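You operate a simulated robot arm through the tools that you are given. There is no shell and no other tool. Be economical: measure what you need, move in short steps, check, and stop when the job is done.

You run a simulated two-armed robot. Do the job below in one go: nothing can be reset, and whatever is moved stays where it is left.

Task
Take the grey ladle from the top of the masking table and leave it on the seat panel there. Pick up the thermometer with one hand, pass it to the other hand and put it on the top of the motor bench. Any order will do.
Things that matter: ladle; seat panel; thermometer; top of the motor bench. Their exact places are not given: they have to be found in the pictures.

Only the result counts: the job must be done as asked and must still hold three seconds after the hand-in. Knocking over, shifting, dropping, spilling or breaking anything else fails it.

Robot
Two 7-joint arms with two-finger parallel grippers on one trunk, on a base that drives. Base frame: it is fixed to the floor where the robot stands at the start and does not move with it; the origin is under the middle of the robot, x ahead of it, y to its left, z up; the surface under the hand at the start is at about z = 0.85. Units: m, degrees, N and s.
The left shoulder is at the start at [0.08, 0.131, 0.947], the right one opposite. With the tool pointing down near the work surface each hand reaches from about 0.4 to 0.86 m from the robot's upright axis, wherever it stands, measured 20 degrees to its own side. Places, roughly: thermometer [-0.25, -2.25, 1]; top of the motor bench [-2.9, -3.5, 0.8]. Payload 1.57 kg a hand.
The tool frame of a hand sits at the grasp point between the pads (the TCP): z along the fingers, y along the line on which they close. The tips reach 0.03 m beyond it. Largest opening 0.11 m; finger width 0.024, thickness 0.012; the body of the gripper, 0.048 by 0.112 m, starts 0.078 m behind the TCP.
Orientation is that of the tool frame in the base frame, as a unit quaternion [w, x, y, z]. With the fingers straight down and closing along the base's y, the tool's x points along the base's -x, its y along +y and its z along -z.

Tools
- The arms move only by the tool jog_arm. It takes "left_series", "right_series" or both (then of equal length, played together; a hand with none holds still); each is text: rows parted by semicolons, each of 7 numbers parted by spaces: the gripper command, from -1 (shut) to 1 (fully open), values between in proportion, then the shift along the tool's x, y, z in m, then the turn, a rotation vector about the tool's x, y, z in degrees. In form: grip x y z ax ay az; .... A call has 1 to 20 rows; each row shifts and turns the commanded pose from where the row before left it, along the tool's axes as they then stand. Rows are played at 5 a second. More than 0.05 m and 8.6 degrees between two rows, or a gripper value outside its range, and nothing of the call is played. Where a pose cannot be reached the arm comes as near as it can. A force on the tool above 40 N (or 10 N above the force at the start of the call, whichever is more), or a blocked arm, ends the call early, and 0.2 s more pass. The fingers move at their own pace (about 0.108 m/s each) and stop on an object; they squeeze with about 40 N. The grip force told is the motor's: it shows also when the fingers shut on nothing. Time passes only in rows, and 0.2 s behind the last, so rows that do not move let the fingers close. The reply holds the time, the measured pose of the TCP, the force on the tool along the base axes, the opening and the grip force, in the units named above and with some noise, with the torque about the TCP (base axes, N m) and any sound that the robot's microphone picked up.
- Cameras (640 x 400 px; columns grow to the right, rows downward): "scene" is now at [-0.052, 0.0259, 1.4275]; the picture's right is [0.30, -0.96, 0.00], its down [-0.47, -0.15, -0.87] and it looks along [0.83, 0.26, -0.49] (base axes); focal length 255 px, centre (320, 200). "left" rides on the left gripper at [0.07, -0.016, -0.141] in its tool frame; the picture's right is [0.23, 0.97, 0.00], its down [-0.86, 0.20, -0.48] and it looks along [-0.47, 0.11, 0.88] (tool axes); focal length 222 px, centre (320, 200). "right" rides on the right gripper at [0.07, 0.016, -0.141] in its tool frame; the picture's right is [-0.23, 0.97, 0.00], its down [-0.86, -0.20, -0.48] and it looks along [-0.47, -0.11, 0.88] (tool axes); focal length 222 px, centre (320, 200).
- camera(camera): a new picture of that camera. No time passes.
- steer(legs): drives the robot by 1 to 6 legs, each [ahead, left, turn to the left] in m, m and degrees, along the robot's own axes; the way and the turn of a leg run together, so that a leg with both is an arc; at most 1.5 m and 180 degrees a leg. The arms and the cameras ride along, it lands a little off, and it stops where it bumps. It gives what a move gives.
- pan_tilt(pan, tilt): turns the head with the scene camera to pan (to the left, within 109 degrees either way) and tilt (down, from -29 to 69), counted from straight ahead of the robot. It gives what a move gives.
- point_at(camera, pixels): there is no depth. For up to 12 entries [column, row, z] of the newest picture of that camera ("zoom" is the newest enlarged one), the place [x, y] in the base frame at which the ray of that pixel passes the height z, good to about 0.002 m. No time passes.
- inspect(camera, box): a new picture of the part [left, top, right, bottom] of that camera's present view, enlarged. No time passes.
- hand_in(): hands the job in; it is judged then, once.

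Work in short steps. Measure before you move; look again where a grasp or a placing could have gone wrong, and mend it. You have 110 turns and 100 pictures in all, those below and enlarged ones among them. Open the grippers and draw the arms clear of the work before you hand the job in, unless the task says otherwise; then end with one line.

The tools are called after "Request:" as a command line: name --argument value ..., lists and objects as JSON in quotes. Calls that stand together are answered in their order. jog_arm: Moves the arms, as the interface text tells. Its arguments: {"type":"object","properties":{"left_series":{"type":"string"},"right_series":{"type":"string"}},"required":[]} The other tools are called the same way: steer (legs) drives the base; pan_tilt (pan, tilt) turns the head that bears the scene camera; camera (camera) takes a picture; point_at (camera, pixels) gives the place at which the rays of pixels pass given heights; inspect (camera, box) takes an enlarged picture of a part of a camera's view; hand_in () hands the job in.

At the start:

```text
t: 0.0
left_position: [0.4514, 0.4447, 1.1106]
left_ee_rot: [0.0, 0.0, 1.0, 0.0]
left_force: [-0.1, -0.1, 0.4]
left_torque: [-0.02, 0.02, 0.02]
left_grip_width: 0.1099
left_grasp_force: 0.0
right_position: [0.5414, 0.0325, 1.1523]
right_ee_rot: [0.0, 0.0, 1.0, 0.0]
right_force: [-0.5, -0.2, 0.5]
right_torque: [0.02, -0.02, 0.03]
right_grip_width: 0.11
right_grasp_force: 0.0
robot x, y, heading: [-0.0021, 0.0008, 0.0]
head pan, tilt: [17.2, 29.6]
```

scene: 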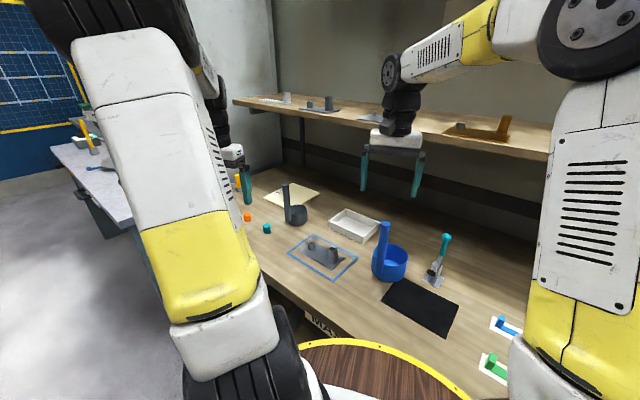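
right: 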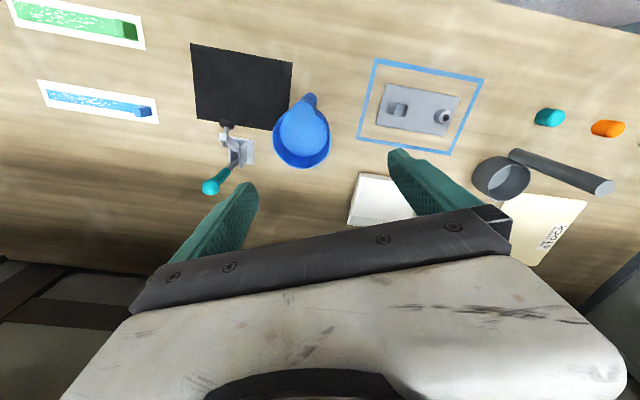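
left: 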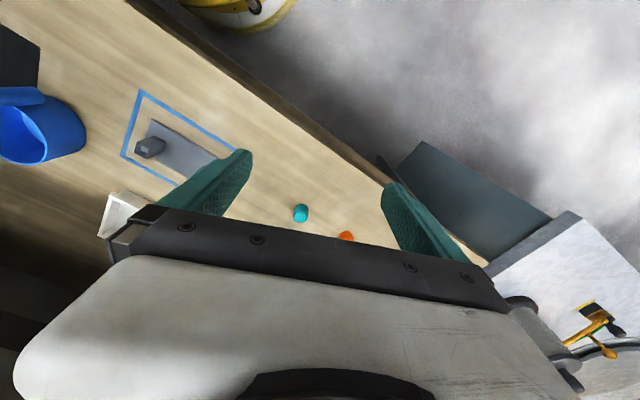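

The dark grey ladle seems to be at scene (295,210), with several panels nearby. I'll zoom in for detail.

Request:
inspect --camera "scene" --box '[220, 160, 480, 322]'

Request:
inspect --camera "right" --box '[340, 40, 640, 228]'

```text
2.46 times, centred on (350, 241) of scene
```

zoom: 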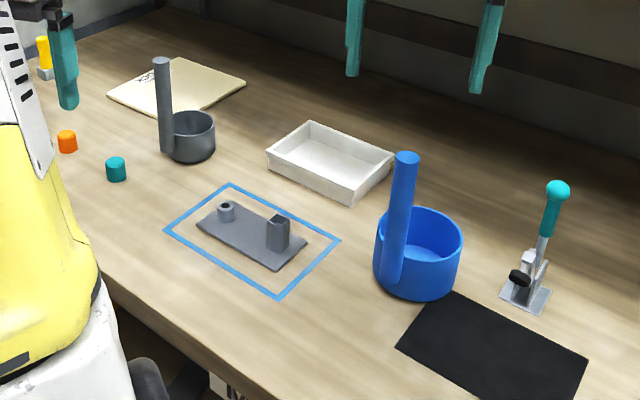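

```text
2.13 times, centred on (490, 134) of right
```

zoom: 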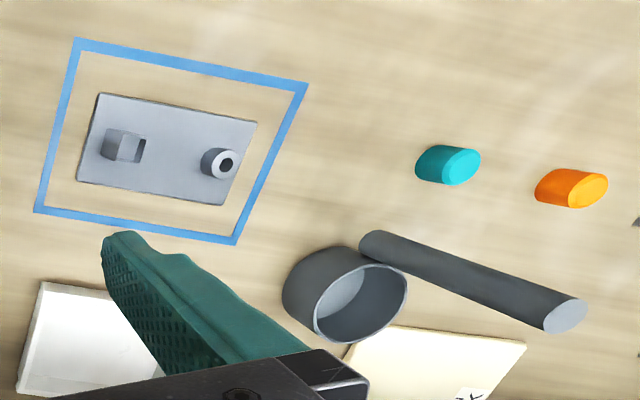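

The seat panel isn't identified yet. I'll zoom in on the text of the cream panel, the shelf, and the cards on the right.

Request:
inspect --camera "right" --box '[500, 180, 600, 243]'

Request:
inspect --camera "scene" --box '[220, 80, 400, 192]'

Request:
inspect --camera "right" --box '[0, 0, 300, 188]'

```text
6.35 times, centred on (550, 212) of right
```

zoom: 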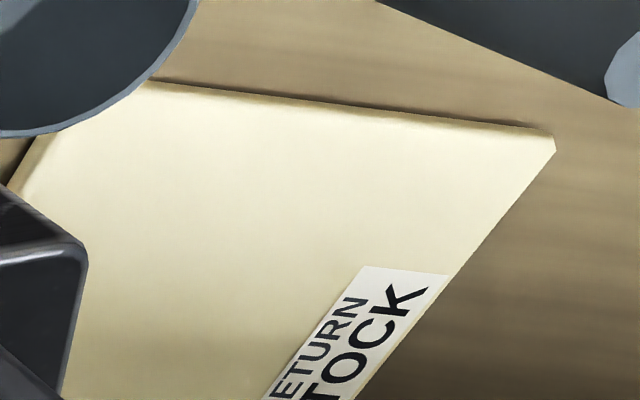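

```text
3.56 times, centred on (310, 136) of scene
```

zoom: 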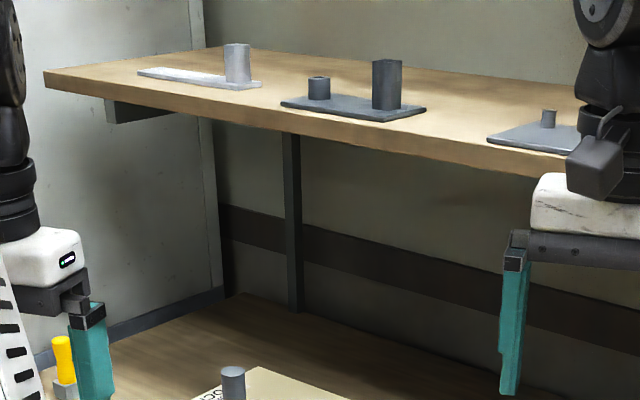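

```text
2.13 times, centred on (150, 94) of right
```

zoom: 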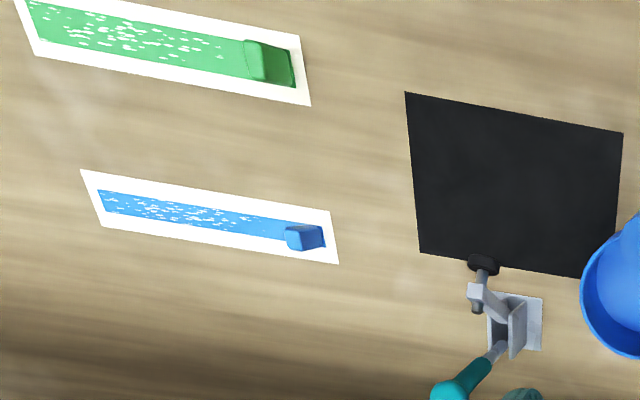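

The cream board reads "RETURN STOCK". I'll pan the head along the table to look for other labels.

Request:
pan_tilt --pan -30 --tilt 35

Request:
camera --camera "scene"

Request:
pan_tilt --pan -95 --tilt 20

Request:
camera --camera "scene"

Request:
pan_tilt --pan 75 --tilt 25

Request:
camera --camera "scene"

```text
t: 1.1
left_position: [0.4528, 0.4432, 1.1115]
left_ee_rot: [0.0, -0.001, 1.0, 0.0]
left_force: [-0.5, 0.3, -0.5]
left_torque: [0.01, 0.01, 0.0]
left_grip_width: 0.1099
left_grasp_force: 0.1
right_position: [0.542, 0.0325, 1.1519]
right_ee_rot: [-0.001, 0.0, 1.0, 0.0]
right_force: [-0.5, -0.6, 0.6]
right_torque: [-0.02, 0.02, 0.03]
right_grip_width: 0.1101
right_grasp_force: 0.1
robot x, y, heading: [-0.0012, -0.0002, 0.0]
head pan, tilt: [-30.0, 35.0]
```

```text
91 pictures are left
```

scene: 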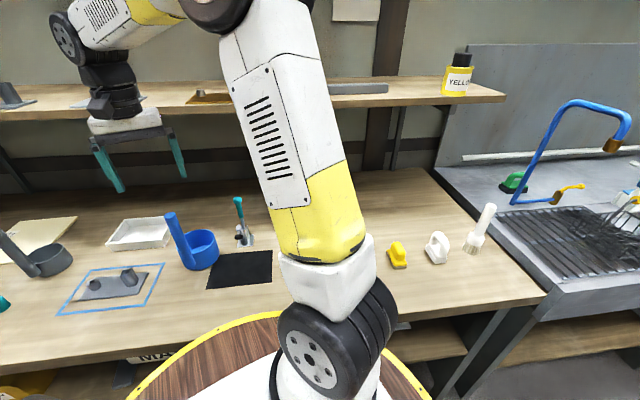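

```text
t: 2.5
left_position: [0.4527, 0.4436, 1.1112]
left_ee_rot: [0.0, 0.0, 1.0, 0.001]
left_force: [-0.3, -0.2, -0.3]
left_torque: [-0.01, 0.0, 0.01]
left_grip_width: 0.1101
left_grasp_force: 0.1
right_position: [0.5419, 0.0323, 1.152]
right_ee_rot: [0.0, 0.0, 1.0, 0.0]
right_force: [-0.5, 0.4, 0.5]
right_torque: [-0.02, 0.0, -0.02]
right_grip_width: 0.1098
right_grasp_force: 0.0
robot x, y, heading: [0.0013, -0.0018, -0.0]
head pan, tilt: [-95.0, 20.0]
```

```text
90 pictures are left
```

scene: 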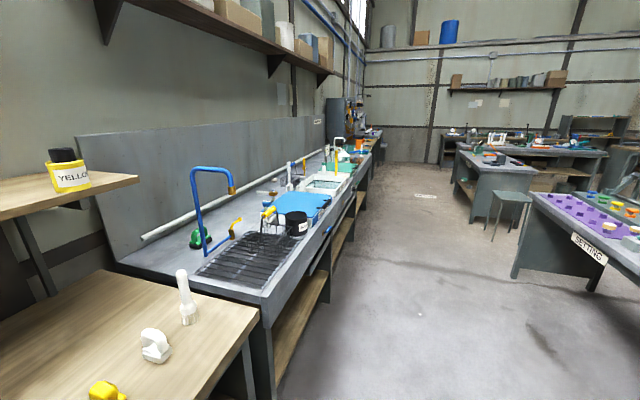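

```text
t: 5.1
left_position: [0.4523, 0.4446, 1.1114]
left_ee_rot: [0.0, 0.0, 1.0, 0.0]
left_force: [-0.2, 1.1, -0.1]
left_torque: [0.01, 0.0, -0.02]
left_grip_width: 0.1099
left_grasp_force: 0.1
right_position: [0.5421, 0.0322, 1.1515]
right_ee_rot: [0.0, 0.0, 1.0, 0.0]
right_force: [-0.3, -0.1, -0.1]
right_torque: [0.01, 0.01, 0.01]
right_grip_width: 0.1098
right_grasp_force: 0.0
robot x, y, heading: [0.0003, 0.0012, 0.3]
head pan, tilt: [75.0, 25.0]
```

```text
89 pictures are left
```

scene: 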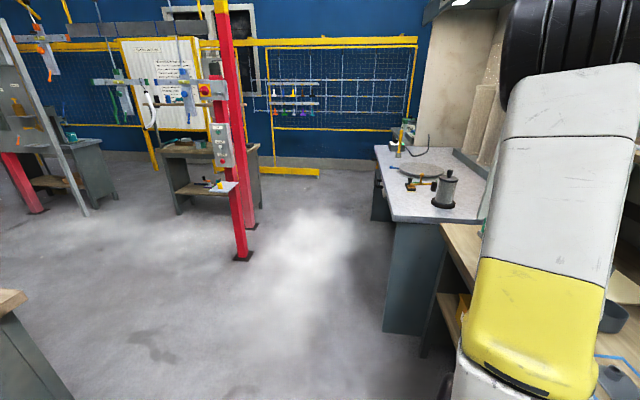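

The seat panel could be the black sheet under the toggle clamp, the grey socketed plate or the cream board. I'll look closer.

Request:
pan_tilt --pan 0 --tilt 45

Request:
camera --camera "scene"

Request:
inspect --camera "right" --box '[180, 30, 340, 130]'

Request:
inspect --camera "left" --box '[0, 0, 260, 162]'

```text
t: 6.6
left_position: [0.4524, 0.4444, 1.1115]
left_ee_rot: [0.0, 0.0, 1.0, 0.0]
left_force: [0.2, 0.0, 0.2]
left_torque: [0.01, 0.01, 0.05]
left_grip_width: 0.1102
left_grasp_force: 0.0
right_position: [0.5412, 0.0324, 1.1526]
right_ee_rot: [0.0, -0.001, 1.0, -0.001]
right_force: [-0.3, -0.2, -0.6]
right_torque: [0.0, 0.01, -0.02]
right_grip_width: 0.1103
right_grasp_force: 0.0
robot x, y, heading: [-0.0021, -0.0011, -0.1]
head pan, tilt: [0.0, 45.0]
```

```text
88 pictures are left
```

scene: 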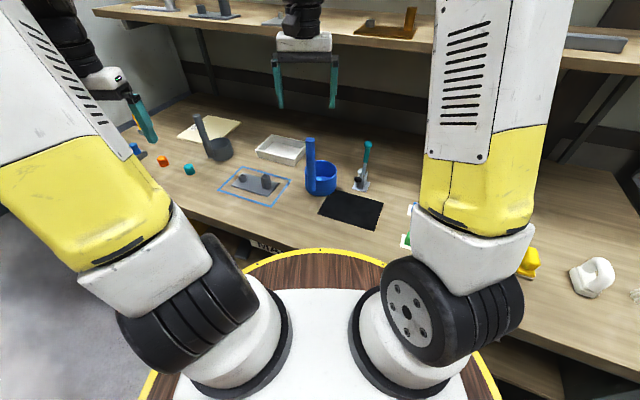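

```text
4.00 times, centred on (260, 80) of right
```

zoom: 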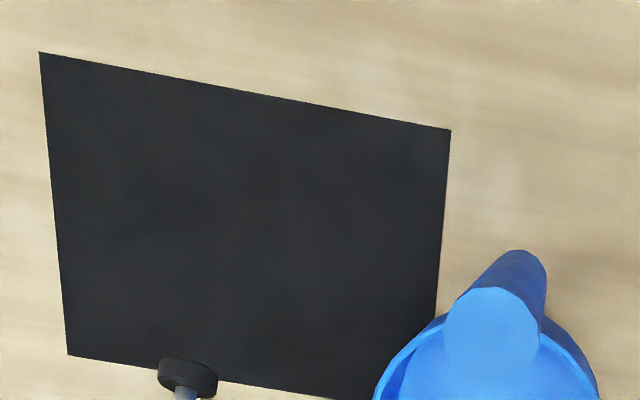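

```text
2.46 times, centred on (130, 81) of left
```

zoom: 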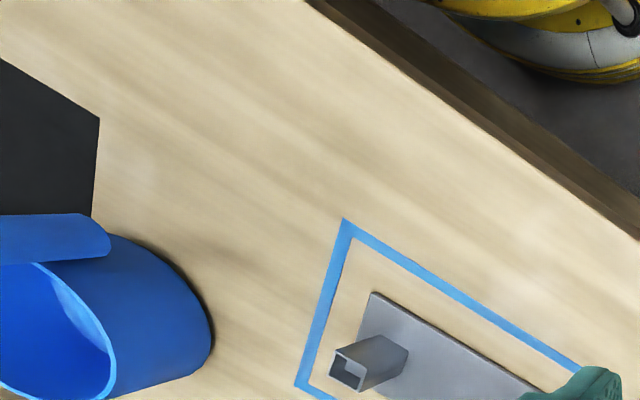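

The cream board's label may have more text. I'll zoom in on it and on the black sheet from the scene camera.

Request:
inspect --camera "scene" --box '[170, 105, 250, 155]'

Request:
inspect --camera "scene" --box '[300, 130, 420, 250]'

Request:
inspect --camera "scene" --box '[120, 0, 440, 60]'

```text
8.00 times, centred on (210, 130) of scene
```

zoom: 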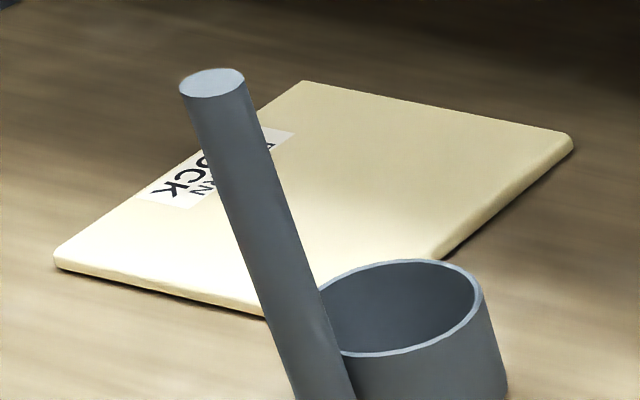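

```text
3.33 times, centred on (360, 190) of scene
```

zoom: 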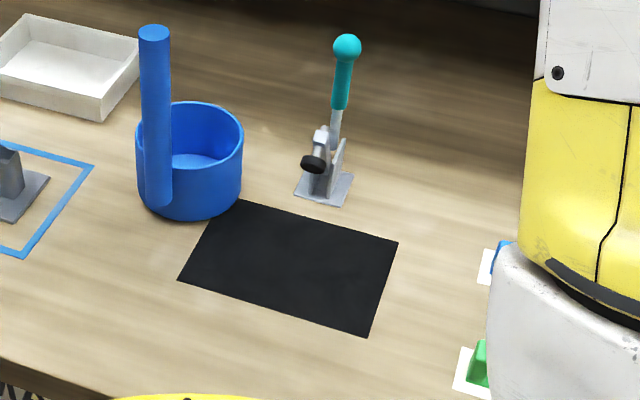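

```text
2.00 times, centred on (280, 30) of scene
```

zoom: 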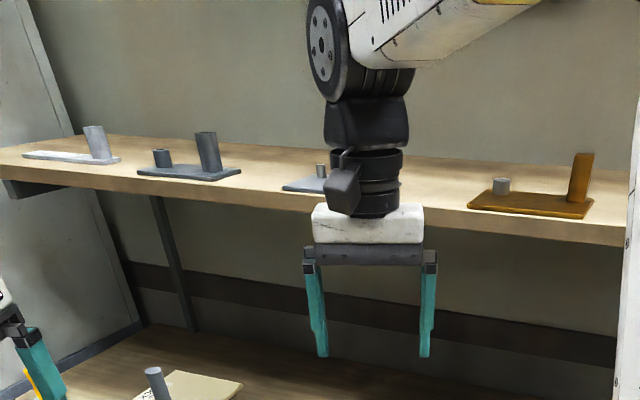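

I take the cream board, a rounded slab with a "RETURN STOCK" tag, as the seat panel for now. Next I'll triangulate the ladle and board using the scene and right cameras.

Request:
point_at --camera "scene" --pixels '[[197, 115, 0.85], [197, 115, 0.95], [197, 115, 1.0], [197, 115, 1.05], [221, 142, 0.9], [221, 142, 0.92], [212, 156, 0.85], [177, 138, 0.86], [208, 115, 0.86], [241, 122, 0.86], [221, 160, 0.85], [227, 137, 0.86]]'

Request:
camera --camera "right"

Request:
point_at --camera "right" --pixels '[[604, 187, 0.85], [604, 187, 0.95], [604, 187, 1.0], [604, 187, 1.05], [510, 178, 0.9], [510, 178, 0.92], [515, 155, 0.85], [515, 155, 0.9], [587, 201, 0.86], [536, 265, 0.86]]'

```text
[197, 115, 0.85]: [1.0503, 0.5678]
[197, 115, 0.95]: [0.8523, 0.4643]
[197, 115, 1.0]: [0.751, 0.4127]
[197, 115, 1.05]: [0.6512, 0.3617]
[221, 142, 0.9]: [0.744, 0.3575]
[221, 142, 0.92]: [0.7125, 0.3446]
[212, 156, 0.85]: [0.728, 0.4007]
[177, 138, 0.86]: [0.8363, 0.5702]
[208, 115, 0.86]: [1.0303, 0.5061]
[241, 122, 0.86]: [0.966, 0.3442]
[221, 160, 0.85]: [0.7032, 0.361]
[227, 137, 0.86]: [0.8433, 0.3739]
```

```text
82 pictures are left
```

right: 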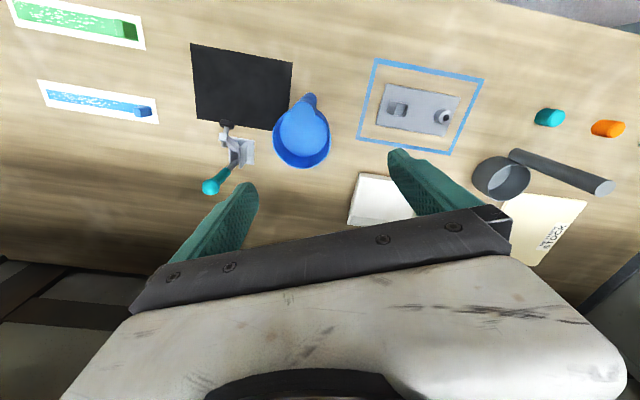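

```text
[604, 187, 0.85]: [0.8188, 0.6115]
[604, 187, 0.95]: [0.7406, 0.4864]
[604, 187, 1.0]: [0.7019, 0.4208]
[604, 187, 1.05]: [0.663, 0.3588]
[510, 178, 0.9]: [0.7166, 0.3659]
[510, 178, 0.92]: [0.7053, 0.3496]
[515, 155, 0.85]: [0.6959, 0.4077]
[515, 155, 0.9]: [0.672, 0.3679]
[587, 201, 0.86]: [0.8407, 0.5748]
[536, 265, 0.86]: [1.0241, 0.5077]
```

The ladle handle is vertical at about (0.671, 0.371) with its top at z≈1.04, and the cup centre is at about (0.705, 0.345). The board's corners are about (.838,.572), (1.027,.507), (.966,.344). It's far away, so I'll check the table edge and then shift left; the second view also gives me the shelf depth.

Request:
point_at --camera "left" --pixels '[[385, 180, 0.85], [250, 70, 0.85], [490, 265, 0.85]]'

Request:
point_at --camera "scene" --pixels '[[250, 238, 0.85], [385, 265, 0.85], [95, 10, 1.3], [315, 250, 0.4], [315, 250, 0.7]]'

Request:
steer --legs '[[0, 0.22, 0]]'

Request:
camera --camera "scene"

Request:
camera --camera "left"

```text
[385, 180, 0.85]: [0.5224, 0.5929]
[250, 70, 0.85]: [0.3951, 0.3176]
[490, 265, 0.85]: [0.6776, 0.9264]
```

```text
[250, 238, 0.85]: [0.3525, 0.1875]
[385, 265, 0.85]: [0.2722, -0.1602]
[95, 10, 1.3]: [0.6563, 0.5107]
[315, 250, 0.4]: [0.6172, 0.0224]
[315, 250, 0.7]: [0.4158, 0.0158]
```

```text
t: 8.2
left_position: [0.4518, 0.6625, 1.1105]
left_ee_rot: [0.001, 0.0, 1.0, 0.0]
left_force: [0.3, -0.5, 0.1]
left_torque: [0.02, 0.01, 0.03]
left_grip_width: 0.1097
left_grasp_force: 0.1
right_position: [0.5414, 0.2518, 1.1515]
right_ee_rot: [0.0, -0.001, 1.0, 0.0]
right_force: [-0.3, 0.1, -0.5]
right_torque: [0.03, 0.02, -0.02]
right_grip_width: 0.1102
right_grasp_force: 0.1
robot x, y, heading: [-0.0002, 0.2164, 0.1]
head pan, tilt: [0.0, 45.0]
```

```text
81 pictures are left
```

scene: 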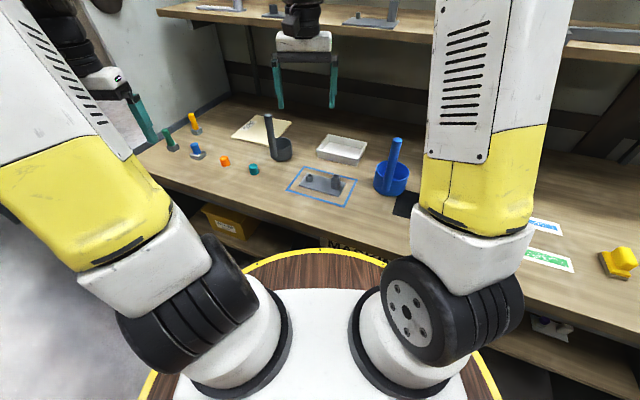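

```text
80 pictures are left
```

left: 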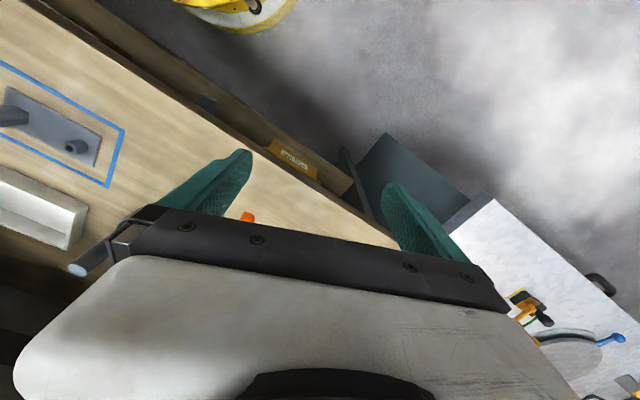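

The shelf's front corner is at about (1.08, .81, 1.26), so its edge lies just beyond the board's centre. The table is turned about 25° to me, so shifting left gives room to move ahead; I'll do that and look again.

Request:
steer --legs '[[0, 0.2, 0], [0.06, 0, 0]]'

Request:
pan_tilt --pan 0 --tilt 40

Request:
camera --camera "scene"

Request:
camera --camera "right"

```text
t: 10.4
left_position: [0.5112, 0.8642, 1.111]
left_ee_rot: [0.0, -0.001, 1.0, 0.001]
left_force: [1.1, -0.2, 0.2]
left_torque: [-0.02, -0.02, 0.04]
left_grip_width: 0.1099
left_grasp_force: 0.0
right_position: [0.6023, 0.4541, 1.1529]
right_ee_rot: [0.0, -0.001, 1.0, 0.0]
right_force: [-0.3, 0.7, 0.4]
right_torque: [-0.04, -0.01, -0.03]
right_grip_width: 0.1098
right_grasp_force: 0.1
robot x, y, heading: [0.0584, 0.4222, 0.0]
head pan, tilt: [0.0, 45.0]
```

```text
t: 11.1
left_position: [0.511, 0.8649, 1.1106]
left_ee_rot: [0.0, 0.0, 1.0, -0.001]
left_force: [0.1, 0.3, -0.5]
left_torque: [-0.01, -0.02, 0.0]
left_grip_width: 0.1099
left_grasp_force: 0.1
right_position: [0.6013, 0.4542, 1.1525]
right_ee_rot: [0.001, -0.001, 1.0, 0.0]
right_force: [0.3, -0.2, 0.5]
right_torque: [0.02, -0.04, -0.02]
right_grip_width: 0.1099
right_grasp_force: 0.0
robot x, y, heading: [0.0605, 0.4189, 0.0]
head pan, tilt: [0.0, 40.0]
```

```text
79 pictures are left
```

scene: 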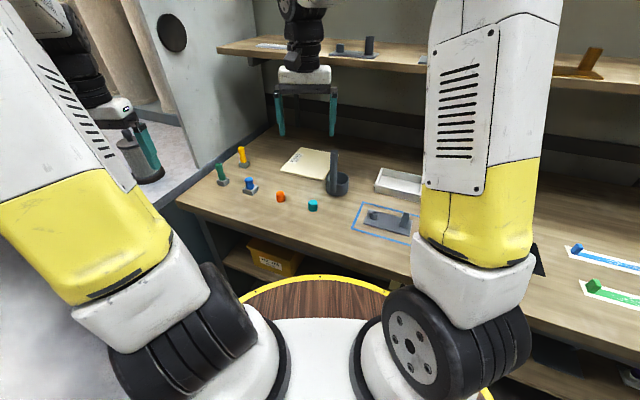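

```text
78 pictures are left
```

right: 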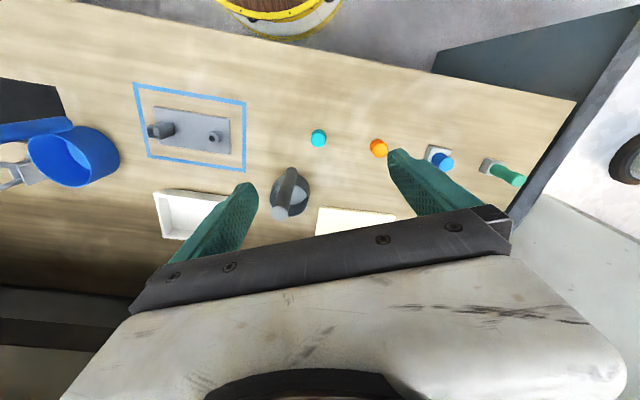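

The right hand is already near the ladle, so I'll use it. I'll zoom in on both views to refine the handle, cup and board positions.

Request:
inspect --camera "right" --box '[240, 150, 400, 250]'

Request:
point_at --camera "zoom" --pixels '[[160, 240, 1.03], [160, 240, 1.04], [160, 240, 1.05], [215, 80, 0.92]]'

Request:
inspect --camera "scene" --box '[270, 135, 366, 195]'

```text
4.00 times, centred on (320, 200) of right
```

zoom: 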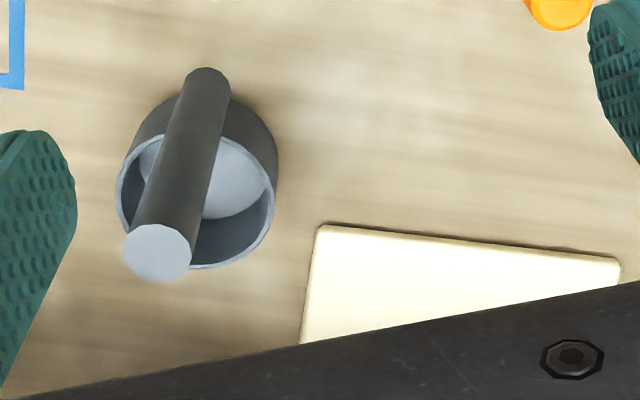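

```text
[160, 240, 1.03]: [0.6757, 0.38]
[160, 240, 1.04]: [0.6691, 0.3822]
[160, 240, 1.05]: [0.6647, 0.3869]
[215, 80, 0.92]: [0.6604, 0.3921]
```

```text
6.67 times, centred on (318, 165) of scene
```

zoom: 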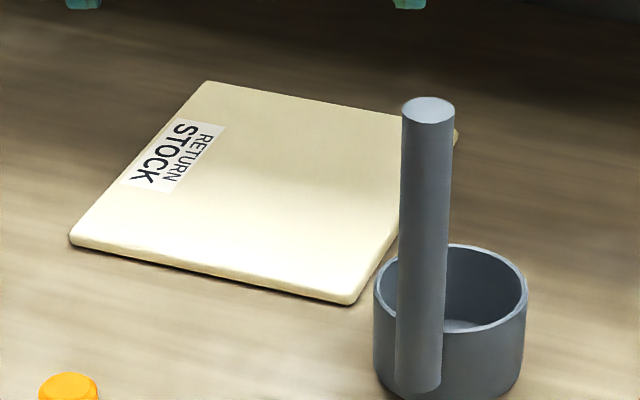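

I'll get the scene-camera coordinates of the handle top and bottom, the cup, and the board corners.

Request:
point_at --camera "zoom" --pixels '[[427, 111, 1.03], [427, 111, 1.04], [427, 111, 1.05], [418, 390, 0.85], [450, 275, 0.92], [450, 275, 0.91], [70, 238, 0.86], [207, 82, 0.86], [458, 132, 0.86], [352, 300, 0.86], [455, 395, 0.85]]'

Request:
point_at --camera "right" --pixels '[[290, 193, 0.91], [290, 193, 0.92], [319, 207, 0.86], [395, 215, 0.86]]'

```text
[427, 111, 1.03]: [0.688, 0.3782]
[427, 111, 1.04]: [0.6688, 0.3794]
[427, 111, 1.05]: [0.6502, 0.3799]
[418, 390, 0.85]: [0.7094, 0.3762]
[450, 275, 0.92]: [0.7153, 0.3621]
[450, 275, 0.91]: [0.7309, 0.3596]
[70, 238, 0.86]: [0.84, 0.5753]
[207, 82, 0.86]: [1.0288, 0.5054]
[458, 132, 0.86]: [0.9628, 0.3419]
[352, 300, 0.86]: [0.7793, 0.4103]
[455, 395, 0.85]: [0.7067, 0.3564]
```

```text
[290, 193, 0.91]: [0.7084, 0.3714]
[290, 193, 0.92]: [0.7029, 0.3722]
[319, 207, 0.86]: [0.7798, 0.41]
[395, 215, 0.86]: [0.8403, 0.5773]
```

The cup's bottom was cropped, so I'll zoom in lower on the ladle to get its true height and tilt.

Request:
inspect --camera "scene" --box '[300, 145, 380, 215]'

```text
5.71 times, centred on (340, 180) of scene
```

zoom: 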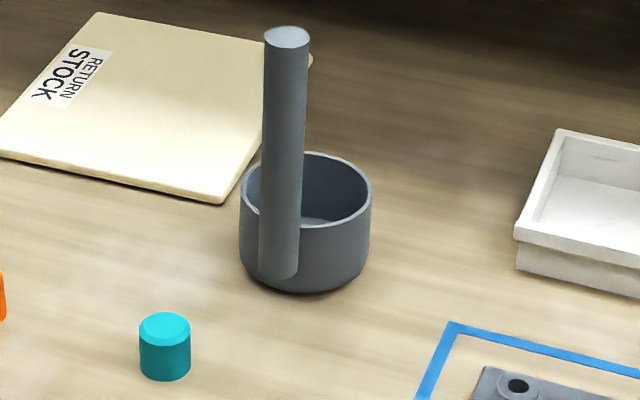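

Request:
point_at --camera "zoom" --pixels '[[306, 190, 0.89], [306, 190, 0.9], [306, 190, 0.91], [306, 190, 0.92], [305, 293, 0.85], [305, 293, 0.86], [278, 280, 0.86], [278, 280, 0.87], [164, 376, 0.85], [455, 322, 0.85], [287, 37, 1.03], [287, 37, 1.04]]'

Request:
point_at --camera "right" --pixels '[[289, 200, 0.89], [289, 200, 0.9], [289, 200, 0.91], [289, 200, 0.92], [245, 102, 0.85], [279.5, 213, 1.03], [279.5, 213, 1.04], [279.5, 213, 1.05], [292, 167, 0.86], [292, 167, 0.87]]'

```text
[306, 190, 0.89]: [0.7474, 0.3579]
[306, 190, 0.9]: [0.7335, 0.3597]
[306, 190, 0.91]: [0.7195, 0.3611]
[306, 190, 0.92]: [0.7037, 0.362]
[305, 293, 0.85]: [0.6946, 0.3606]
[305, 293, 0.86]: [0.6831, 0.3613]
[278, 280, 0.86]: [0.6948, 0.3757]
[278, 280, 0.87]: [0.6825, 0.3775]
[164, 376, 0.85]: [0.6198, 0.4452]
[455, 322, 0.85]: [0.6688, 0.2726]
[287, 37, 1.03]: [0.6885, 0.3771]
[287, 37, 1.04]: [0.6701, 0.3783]
```

```text
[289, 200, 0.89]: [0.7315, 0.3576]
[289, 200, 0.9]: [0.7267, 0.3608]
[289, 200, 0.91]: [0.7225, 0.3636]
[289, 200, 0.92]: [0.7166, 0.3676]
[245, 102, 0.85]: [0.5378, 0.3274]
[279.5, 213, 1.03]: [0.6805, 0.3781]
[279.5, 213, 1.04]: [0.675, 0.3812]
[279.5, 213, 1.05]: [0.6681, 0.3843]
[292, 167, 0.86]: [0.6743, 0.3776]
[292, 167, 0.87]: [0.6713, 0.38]
```

Refined, the ladle handle axis is at (.680, .379) with its top at z≈1.035, and the cup centre is at (.726, .361) with its rim at z≈.905. I'll pitch the right hand 30° forward, to stay clear of the shelf, and bring it above the handle.

Request:
jog_arm --right_series "1 0 0 0 0 -7.5 0; 1 0 0 0 0 -7.5 0; 1 0 0 0 0 -7.5 0; 1 0 0 0 0 -7.5 0; 1 -0.014 -0.0251 0.0283 0 0 0; 1 -0.014 -0.0251 0.0283 0 0 0; 1 -0.014 -0.0251 0.0283 0 0 0; 1 0 0 0 0 0 0"

Request:
camera --camera "right"

Request:
camera --camera "scene"

```text
t: 12.9
left_position: [0.511, 0.8651, 1.1116]
left_ee_rot: [0.0, 0.0, 1.0, -0.001]
left_force: [0.2, -0.7, -0.4]
left_torque: [0.0, -0.01, -0.01]
left_grip_width: 0.1098
left_grasp_force: 0.0
right_position: [0.682, 0.3798, 1.1001]
right_ee_rot: [0.259, -0.001, 0.966, 0.0]
right_force: [-0.8, 0.0, 0.0]
right_torque: [-0.01, 0.0, -0.02]
right_grip_width: 0.11
right_grasp_force: 0.1
robot x, y, heading: [0.0595, 0.4219, 0.1]
head pan, tilt: [0.0, 40.0]
```

```text
74 pictures are left
```

right: 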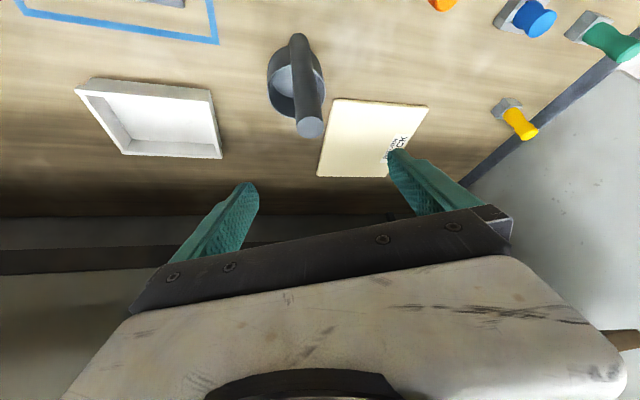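

```text
73 pictures are left
```

scene: 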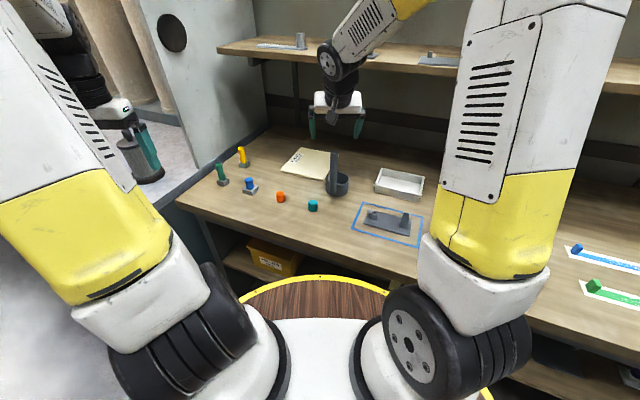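

I'll verify the handle top from this view at pixel (309,127).

Request:
point_at --camera "right" --pixels '[[309, 127, 1.03], [309, 127, 1.04], [299, 38, 0.865], [334, 103, 0.86], [318, 175, 0.86], [428, 107, 0.86]]'

```text
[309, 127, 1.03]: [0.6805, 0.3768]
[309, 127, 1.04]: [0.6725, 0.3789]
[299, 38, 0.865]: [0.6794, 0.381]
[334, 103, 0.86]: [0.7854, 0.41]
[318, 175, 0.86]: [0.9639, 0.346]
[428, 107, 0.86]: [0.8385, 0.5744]
```

The handle axis is confirmed at (.678, .379). I'll descend straight to z≈.992 and close.

Request:
jog_arm --right_series "1 0.0144 0 0.0229 0 0 0; 1 0.0144 0 0.0229 0 0 0; 1 0.0144 0 0.0229 0 0 0; 1 0.0144 0 0.0229 0 0 0; 1 0 0 0 0 0 0; -1 0 0 0 0 0 0; -1 0 0 0 0 0 0; -1 0 0 0 0 0 0; -1 0 0 0 0 0 0; -1 0 0 0 0 0 0"

Request:
camera --camera "right"

```text
t: 15.1
left_position: [0.5128, 0.8656, 1.1125]
left_ee_rot: [0.0, 0.0, 1.0, 0.0]
left_force: [0.7, 0.4, -0.4]
left_torque: [0.02, 0.0, 0.04]
left_grip_width: 0.1101
left_grasp_force: 0.0
right_position: [0.6763, 0.3785, 0.9913]
right_ee_rot: [0.258, -0.002, 0.966, 0.0]
right_force: [-0.5, -0.9, -0.5]
right_torque: [0.0, 0.09, 0.02]
right_grip_width: 0.023
right_grasp_force: 35.0
robot x, y, heading: [0.0569, 0.4181, 0.3]
head pan, tilt: [0.0, 40.0]
```

```text
72 pictures are left
```

right: 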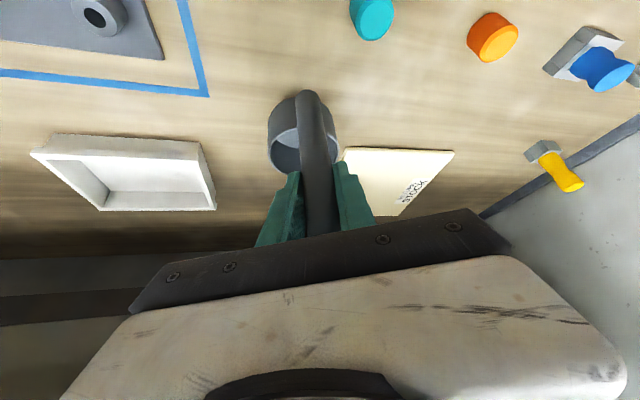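

The handle is gripped at width .023. I'll lift 5 cm and check the load.

Request:
jog_arm --right_series "-1 -0.0125 0 -0.0217 0 0 0; -1 -0.0125 0 -0.0217 0 0 0; -1 0 0 0 0 0 0"

Request:
camera --camera "right"

```text
t: 15.9
left_position: [0.5115, 0.8652, 1.1115]
left_ee_rot: [0.0, 0.0, 1.0, 0.0]
left_force: [0.3, 0.3, 0.3]
left_torque: [0.03, 0.0, 0.01]
left_grip_width: 0.11
left_grasp_force: 0.0
right_position: [0.6772, 0.3784, 1.0425]
right_ee_rot: [0.258, -0.001, 0.966, 0.001]
right_force: [0.2, -0.5, -1.2]
right_torque: [0.02, 0.04, 0.0]
right_grip_width: 0.0233
right_grasp_force: 34.9
robot x, y, heading: [0.0576, 0.4236, 0.3]
head pan, tilt: [0.0, 40.0]
```

```text
71 pictures are left
```

right: 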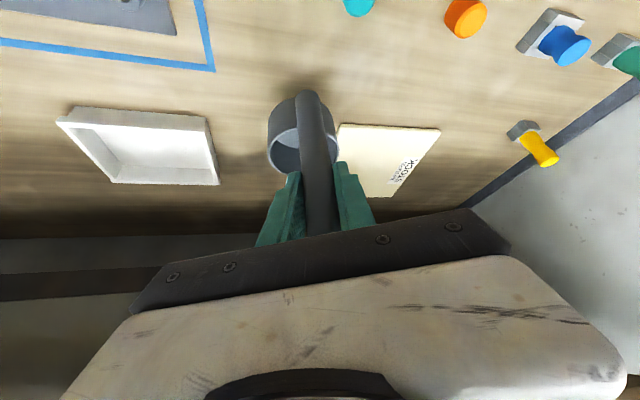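

The ladle is lifted (load ≈1.2 N). I'll carry it over the board by (+.167, +.092).

Request:
jog_arm --right_series "-1 -0.0241 0.0153 0.0139 0 0 0; -1 -0.0241 0.0153 0.0139 0 0 0; -1 -0.0241 0.0153 0.0139 0 0 0; -1 -0.0241 0.0153 0.0139 0 0 0; -1 -0.0241 0.0153 0.0139 0 0 0; -1 -0.0241 0.0153 0.0139 0 0 0; -1 0 0 0 0 0 0"

Request:
camera --camera "right"

Request:
camera --camera "scene"

```text
t: 17.5
left_position: [0.5109, 0.8653, 1.1118]
left_ee_rot: [0.0, -0.002, 1.0, 0.001]
left_force: [0.3, -0.6, 0.8]
left_torque: [-0.01, 0.03, 0.02]
left_grip_width: 0.11
left_grasp_force: 0.1
right_position: [0.8427, 0.4734, 1.0423]
right_ee_rot: [0.258, -0.001, 0.966, 0.001]
right_force: [0.6, 0.5, -0.7]
right_torque: [0.02, 0.06, 0.02]
right_grip_width: 0.0231
right_grasp_force: 35.3
robot x, y, heading: [0.0576, 0.4221, 0.0]
head pan, tilt: [0.0, 40.0]
```

```text
70 pictures are left
```

right: 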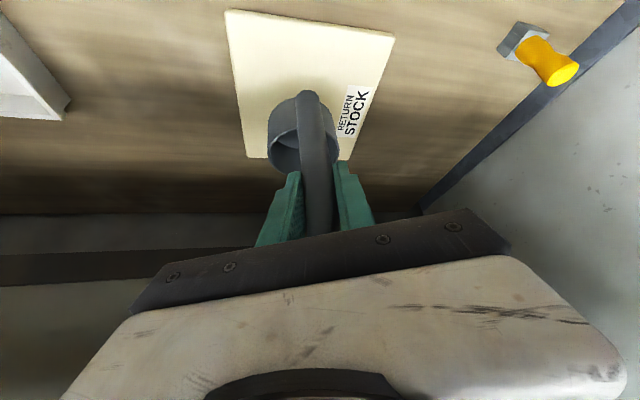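

```text
69 pictures are left
```

scene: 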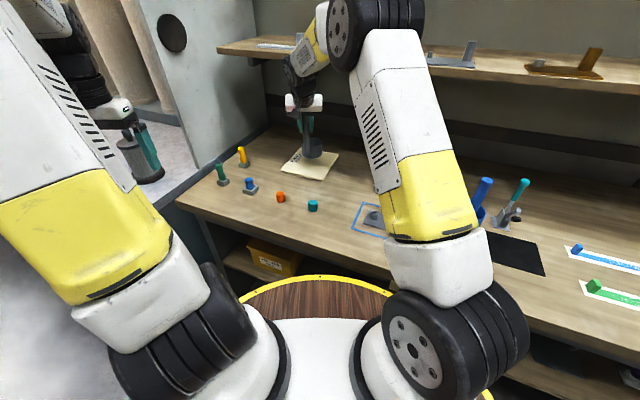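

The cup is over the board. I'll lower by 3.2 cm, then by small steps to feel contact.

Request:
jog_arm --right_series "-1 0.008 0 0.0139 0 0 0; -1 0.008 0 0.0139 0 0 0; -1 0 0 0 0 0 0"

Request:
jog_arm --right_series "-1 0.001 0 0.0017 0 0 0; -1 0.001 0 0.0017 0 0 0; -1 0 0 0 0 0 0"

Request:
inspect --camera "scene" --box '[260, 110, 360, 190]'

```text
t: 18.3
left_position: [0.5118, 0.8655, 1.1115]
left_ee_rot: [0.0, -0.001, 1.0, 0.0]
left_force: [0.4, 0.1, 0.3]
left_torque: [-0.03, 0.0, -0.01]
left_grip_width: 0.11
left_grasp_force: 0.0
right_position: [0.8421, 0.4713, 1.0098]
right_ee_rot: [0.259, -0.001, 0.966, 0.001]
right_force: [0.8, -0.7, -1.0]
right_torque: [0.02, 0.04, 0.03]
right_grip_width: 0.0232
right_grasp_force: 35.4
robot x, y, heading: [0.0636, 0.4201, 0.4]
head pan, tilt: [0.0, 40.0]
```

```text
t: 19.1
left_position: [0.5113, 0.8649, 1.1114]
left_ee_rot: [0.0, -0.001, 1.0, 0.0]
left_force: [-0.3, -0.2, -0.1]
left_torque: [0.04, 0.01, 0.04]
left_grip_width: 0.1102
left_grasp_force: 0.0
right_position: [0.8425, 0.4716, 1.0054]
right_ee_rot: [0.258, 0.0, 0.966, 0.0]
right_force: [0.4, -0.6, -0.8]
right_torque: [0.01, 0.03, -0.03]
right_grip_width: 0.0233
right_grasp_force: 35.9
robot x, y, heading: [0.0621, 0.4198, 0.2]
head pan, tilt: [0.0, 40.0]
```

```text
5.00 times, centred on (310, 150) of scene
```

zoom: 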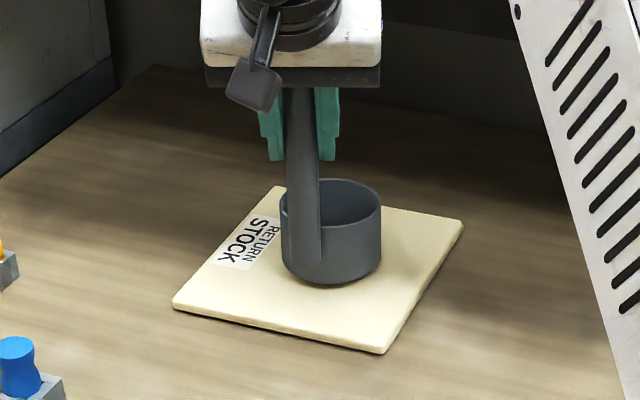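

No contact is felt yet at z=1.0054. I'll continue with 1.5 mm steps.

Request:
jog_arm --right_series "-1 0.00075 0 0.0013 0 0 0; -1 0 0 0 0 0 0"

Request:
jog_arm --right_series "-1 0.00075 0 0.0013 0 0 0; -1 0 0 0 0 0 0"

```text
t: 19.7
left_position: [0.5123, 0.8649, 1.1105]
left_ee_rot: [-0.001, -0.001, 1.0, 0.0]
left_force: [0.1, -0.1, -0.1]
left_torque: [-0.01, 0.04, 0.02]
left_grip_width: 0.11
left_grasp_force: 0.1
right_position: [0.8424, 0.4703, 1.004]
right_ee_rot: [0.259, -0.002, 0.966, 0.001]
right_force: [-0.4, -0.5, -1.1]
right_torque: [0.02, 0.04, 0.02]
right_grip_width: 0.0231
right_grasp_force: 35.3
robot x, y, heading: [0.0632, 0.4209, 0.2]
head pan, tilt: [0.0, 40.0]
```

```text
t: 20.3
left_position: [0.5113, 0.8649, 1.1103]
left_ee_rot: [0.0, -0.001, 1.0, 0.0]
left_force: [0.5, -0.1, -0.5]
left_torque: [0.01, 0.0, 0.01]
left_grip_width: 0.1101
left_grasp_force: 0.1
right_position: [0.8418, 0.4717, 1.0032]
right_ee_rot: [0.259, -0.002, 0.966, 0.001]
right_force: [-0.5, 0.4, 2.6]
right_torque: [-0.03, -0.09, 0.01]
right_grip_width: 0.0233
right_grasp_force: 35.6
robot x, y, heading: [0.0633, 0.4234, 0.3]
head pan, tilt: [0.0, 40.0]
```

Contact is felt (+2.6 N). I'll open and retreat along the fingers.

Request:
jog_arm --right_series "1 0 0 0 0 0 0; 1 0 0 0 0 0 0; 1 0 0 0 0 0 0; 1 0 0 -0.03 0 0 0; 1 0 0 -0.04 0 0 0; 1 0 0 -0.04 0 0 0; 1 0 0 -0.04 0 0 0; 1 0 0 0 0 0 0"

Request:
camera --camera "right"

Request:
inspect --camera "scene" --box '[260, 110, 360, 190]'

```text
t: 22.1
left_position: [0.5119, 0.8649, 1.1113]
left_ee_rot: [0.0, -0.001, 1.0, 0.001]
left_force: [-0.2, -0.9, -0.3]
left_torque: [0.0, -0.03, 0.01]
left_grip_width: 0.1099
left_grasp_force: 0.1
right_position: [0.7673, 0.4714, 1.1342]
right_ee_rot: [0.259, -0.001, 0.966, 0.0]
right_force: [0.4, 0.0, 0.2]
right_torque: [0.0, 0.06, -0.02]
right_grip_width: 0.11
right_grasp_force: 0.0
robot x, y, heading: [0.0602, 0.4189, 0.2]
head pan, tilt: [0.0, 40.0]
```

```text
67 pictures are left
```

right: 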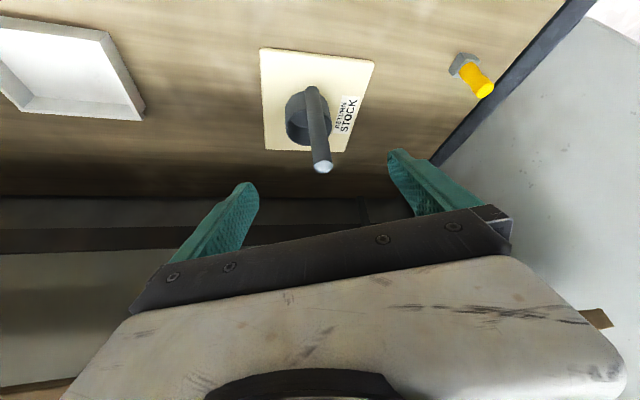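

```text
5.00 times, centred on (310, 150) of scene
```

zoom: 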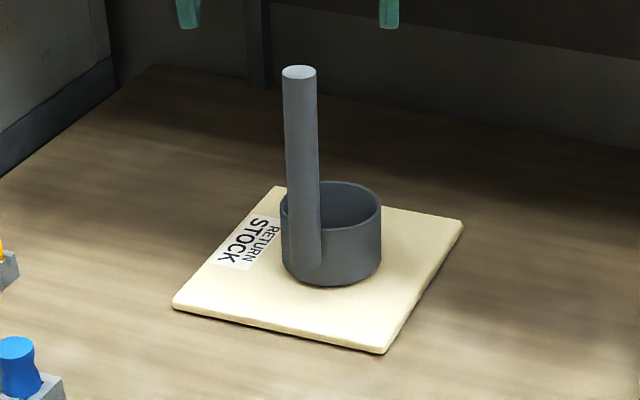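

The ladle stands on the board. Now I'll draw the right arm back and level it, and also bring the left hand inward for driving.

Request:
jog_arm --right_series "1 0.0296 0 -0.0287 0 0 0; 1 0.0296 0 -0.0287 0 0 0; 1 0.0296 0 -0.0287 0 0 0; 1 0.0296 0 -0.0287 0 0 0; 1 0.0296 0 -0.0287 0 0 0; 1 0 -0.04 0 0 7.5 0; 1 0 -0.04 0 0 7.5 0; 1 0 -0.04 0 0 7.5 0; 1 0 -0.04 0 0 7.5 0; 1 0 0 0 0 0 0" --left_series "1 0 0 -0.02 0 0 0; 1 0 0 -0.02 0 0 0; 1 0 0 -0.02 0 0 0; 1 0 0 -0.02 0 0 0; 1 0 -0.03 0 0 0 0; 1 0 -0.03 0 0 0 0; 1 0 -0.03 0 0 0 0; 1 0 -0.03 0 0 0 0; 1 0 -0.03 0 0 0 0; 1 0 0 0 0 0 0"

Request:
pan_tilt --pan -109 --tilt 25

Request:
camera --camera "scene"

Request:
pan_tilt --pan 109 --tilt 25

Request:
camera --camera "scene"

```text
t: 24.3
left_position: [0.5111, 0.7148, 1.1903]
left_ee_rot: [-0.001, -0.001, 1.0, 0.0]
left_force: [-0.1, -0.2, -0.2]
left_torque: [0.01, -0.01, -0.01]
left_grip_width: 0.11
left_grasp_force: 0.0
right_position: [0.5692, 0.3104, 1.1825]
right_ee_rot: [-0.001, -0.001, 1.0, -0.001]
right_force: [-1.0, -0.1, -0.2]
right_torque: [-0.02, 0.01, 0.02]
right_grip_width: 0.1101
right_grasp_force: 0.1
robot x, y, heading: [0.0593, 0.4223, -0.1]
head pan, tilt: [0.0, 40.0]
```

```text
t: 26.1
left_position: [0.5111, 0.7143, 1.191]
left_ee_rot: [0.001, 0.0, 1.0, -0.001]
left_force: [-0.5, 0.2, -0.2]
left_torque: [0.04, -0.02, 0.0]
left_grip_width: 0.1101
left_grasp_force: 0.1
right_position: [0.5685, 0.3088, 1.1839]
right_ee_rot: [0.0, -0.001, 1.0, 0.001]
right_force: [0.7, 1.0, 0.3]
right_torque: [-0.01, -0.03, -0.03]
right_grip_width: 0.1101
right_grasp_force: 0.0
robot x, y, heading: [0.0611, 0.4208, 0.1]
head pan, tilt: [-108.9, 25.0]
```

```text
65 pictures are left
```

scene: 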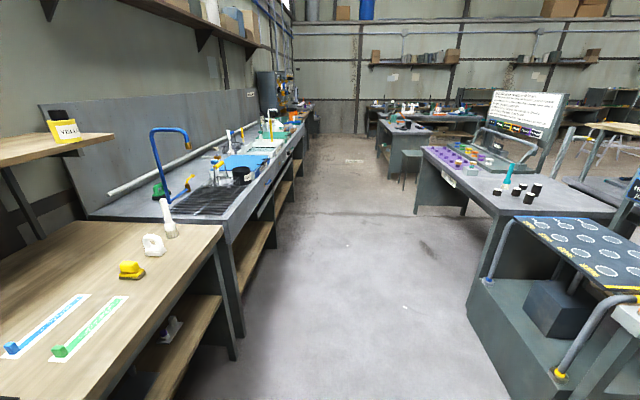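

```text
t: 29.3
left_position: [0.5123, 0.7154, 1.1902]
left_ee_rot: [0.0, -0.001, 1.0, 0.0]
left_force: [-0.1, 0.0, -0.3]
left_torque: [-0.03, -0.01, 0.03]
left_grip_width: 0.1099
left_grasp_force: 0.1
right_position: [0.5701, 0.3105, 1.1833]
right_ee_rot: [0.0, -0.001, 1.0, -0.001]
right_force: [0.2, -0.6, -0.3]
right_torque: [0.0, -0.04, -0.01]
right_grip_width: 0.11
right_grasp_force: 0.0
robot x, y, heading: [0.0609, 0.4218, 0.0]
head pan, tilt: [108.9, 25.0]
```

```text
64 pictures are left
```

scene: 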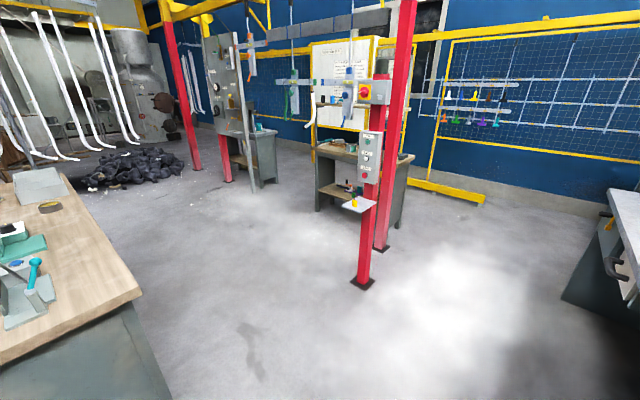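

The aisle is about 1.1 m wide between the wall benches and the benches behind me. I'll back up a bit, turn 22° right to face the wall, then slide right along the aisle with a stop midway.

Request:
steer --legs '[[-0.17, 0, 0], [0, 0, -22], [0, -1.25, 0]]'

Request:
pan_tilt --pan -60 --tilt 25

Request:
camera --camera "scene"

```text
t: 37.7
left_position: [-0.0477, -0.6206, 1.1919]
left_ee_rot: [-0.001, 0.195, 0.981, 0.0]
left_force: [0.1, 0.4, -0.1]
left_torque: [0.04, 0.01, 0.04]
left_grip_width: 0.1099
left_grasp_force: 0.1
right_position: [-0.1501, -1.0168, 1.1834]
right_ee_rot: [-0.001, 0.195, 0.981, 0.0]
right_force: [-0.3, 0.6, 0.3]
right_torque: [0.01, 0.0, 0.01]
right_grip_width: 0.1099
right_grasp_force: 0.1
robot x, y, heading: [-0.581, -0.7191, -22.5]
head pan, tilt: [108.9, 25.0]
```

```text
t: 40.3
left_position: [-0.0482, -0.6201, 1.1912]
left_ee_rot: [0.001, 0.195, 0.981, 0.0]
left_force: [-0.6, -0.3, -0.1]
left_torque: [0.01, 0.0, 0.01]
left_grip_width: 0.11
left_grasp_force: 0.0
right_position: [-0.1515, -1.0165, 1.1829]
right_ee_rot: [-0.001, 0.195, 0.981, 0.0]
right_force: [0.0, 0.8, -0.4]
right_torque: [0.01, -0.07, -0.03]
right_grip_width: 0.1101
right_grasp_force: 0.2
robot x, y, heading: [-0.5786, -0.7196, -22.7]
head pan, tilt: [-60.0, 25.0]
```

```text
63 pictures are left
```

scene: 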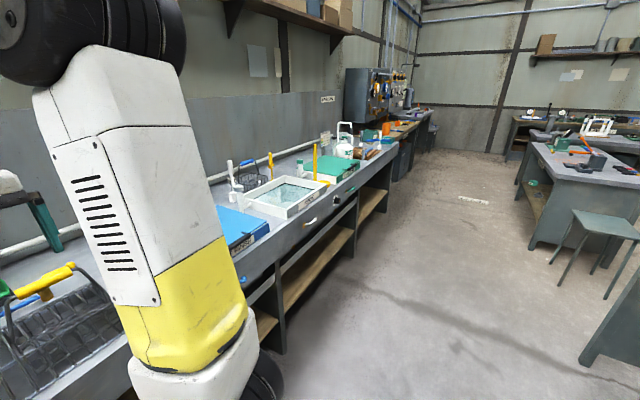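

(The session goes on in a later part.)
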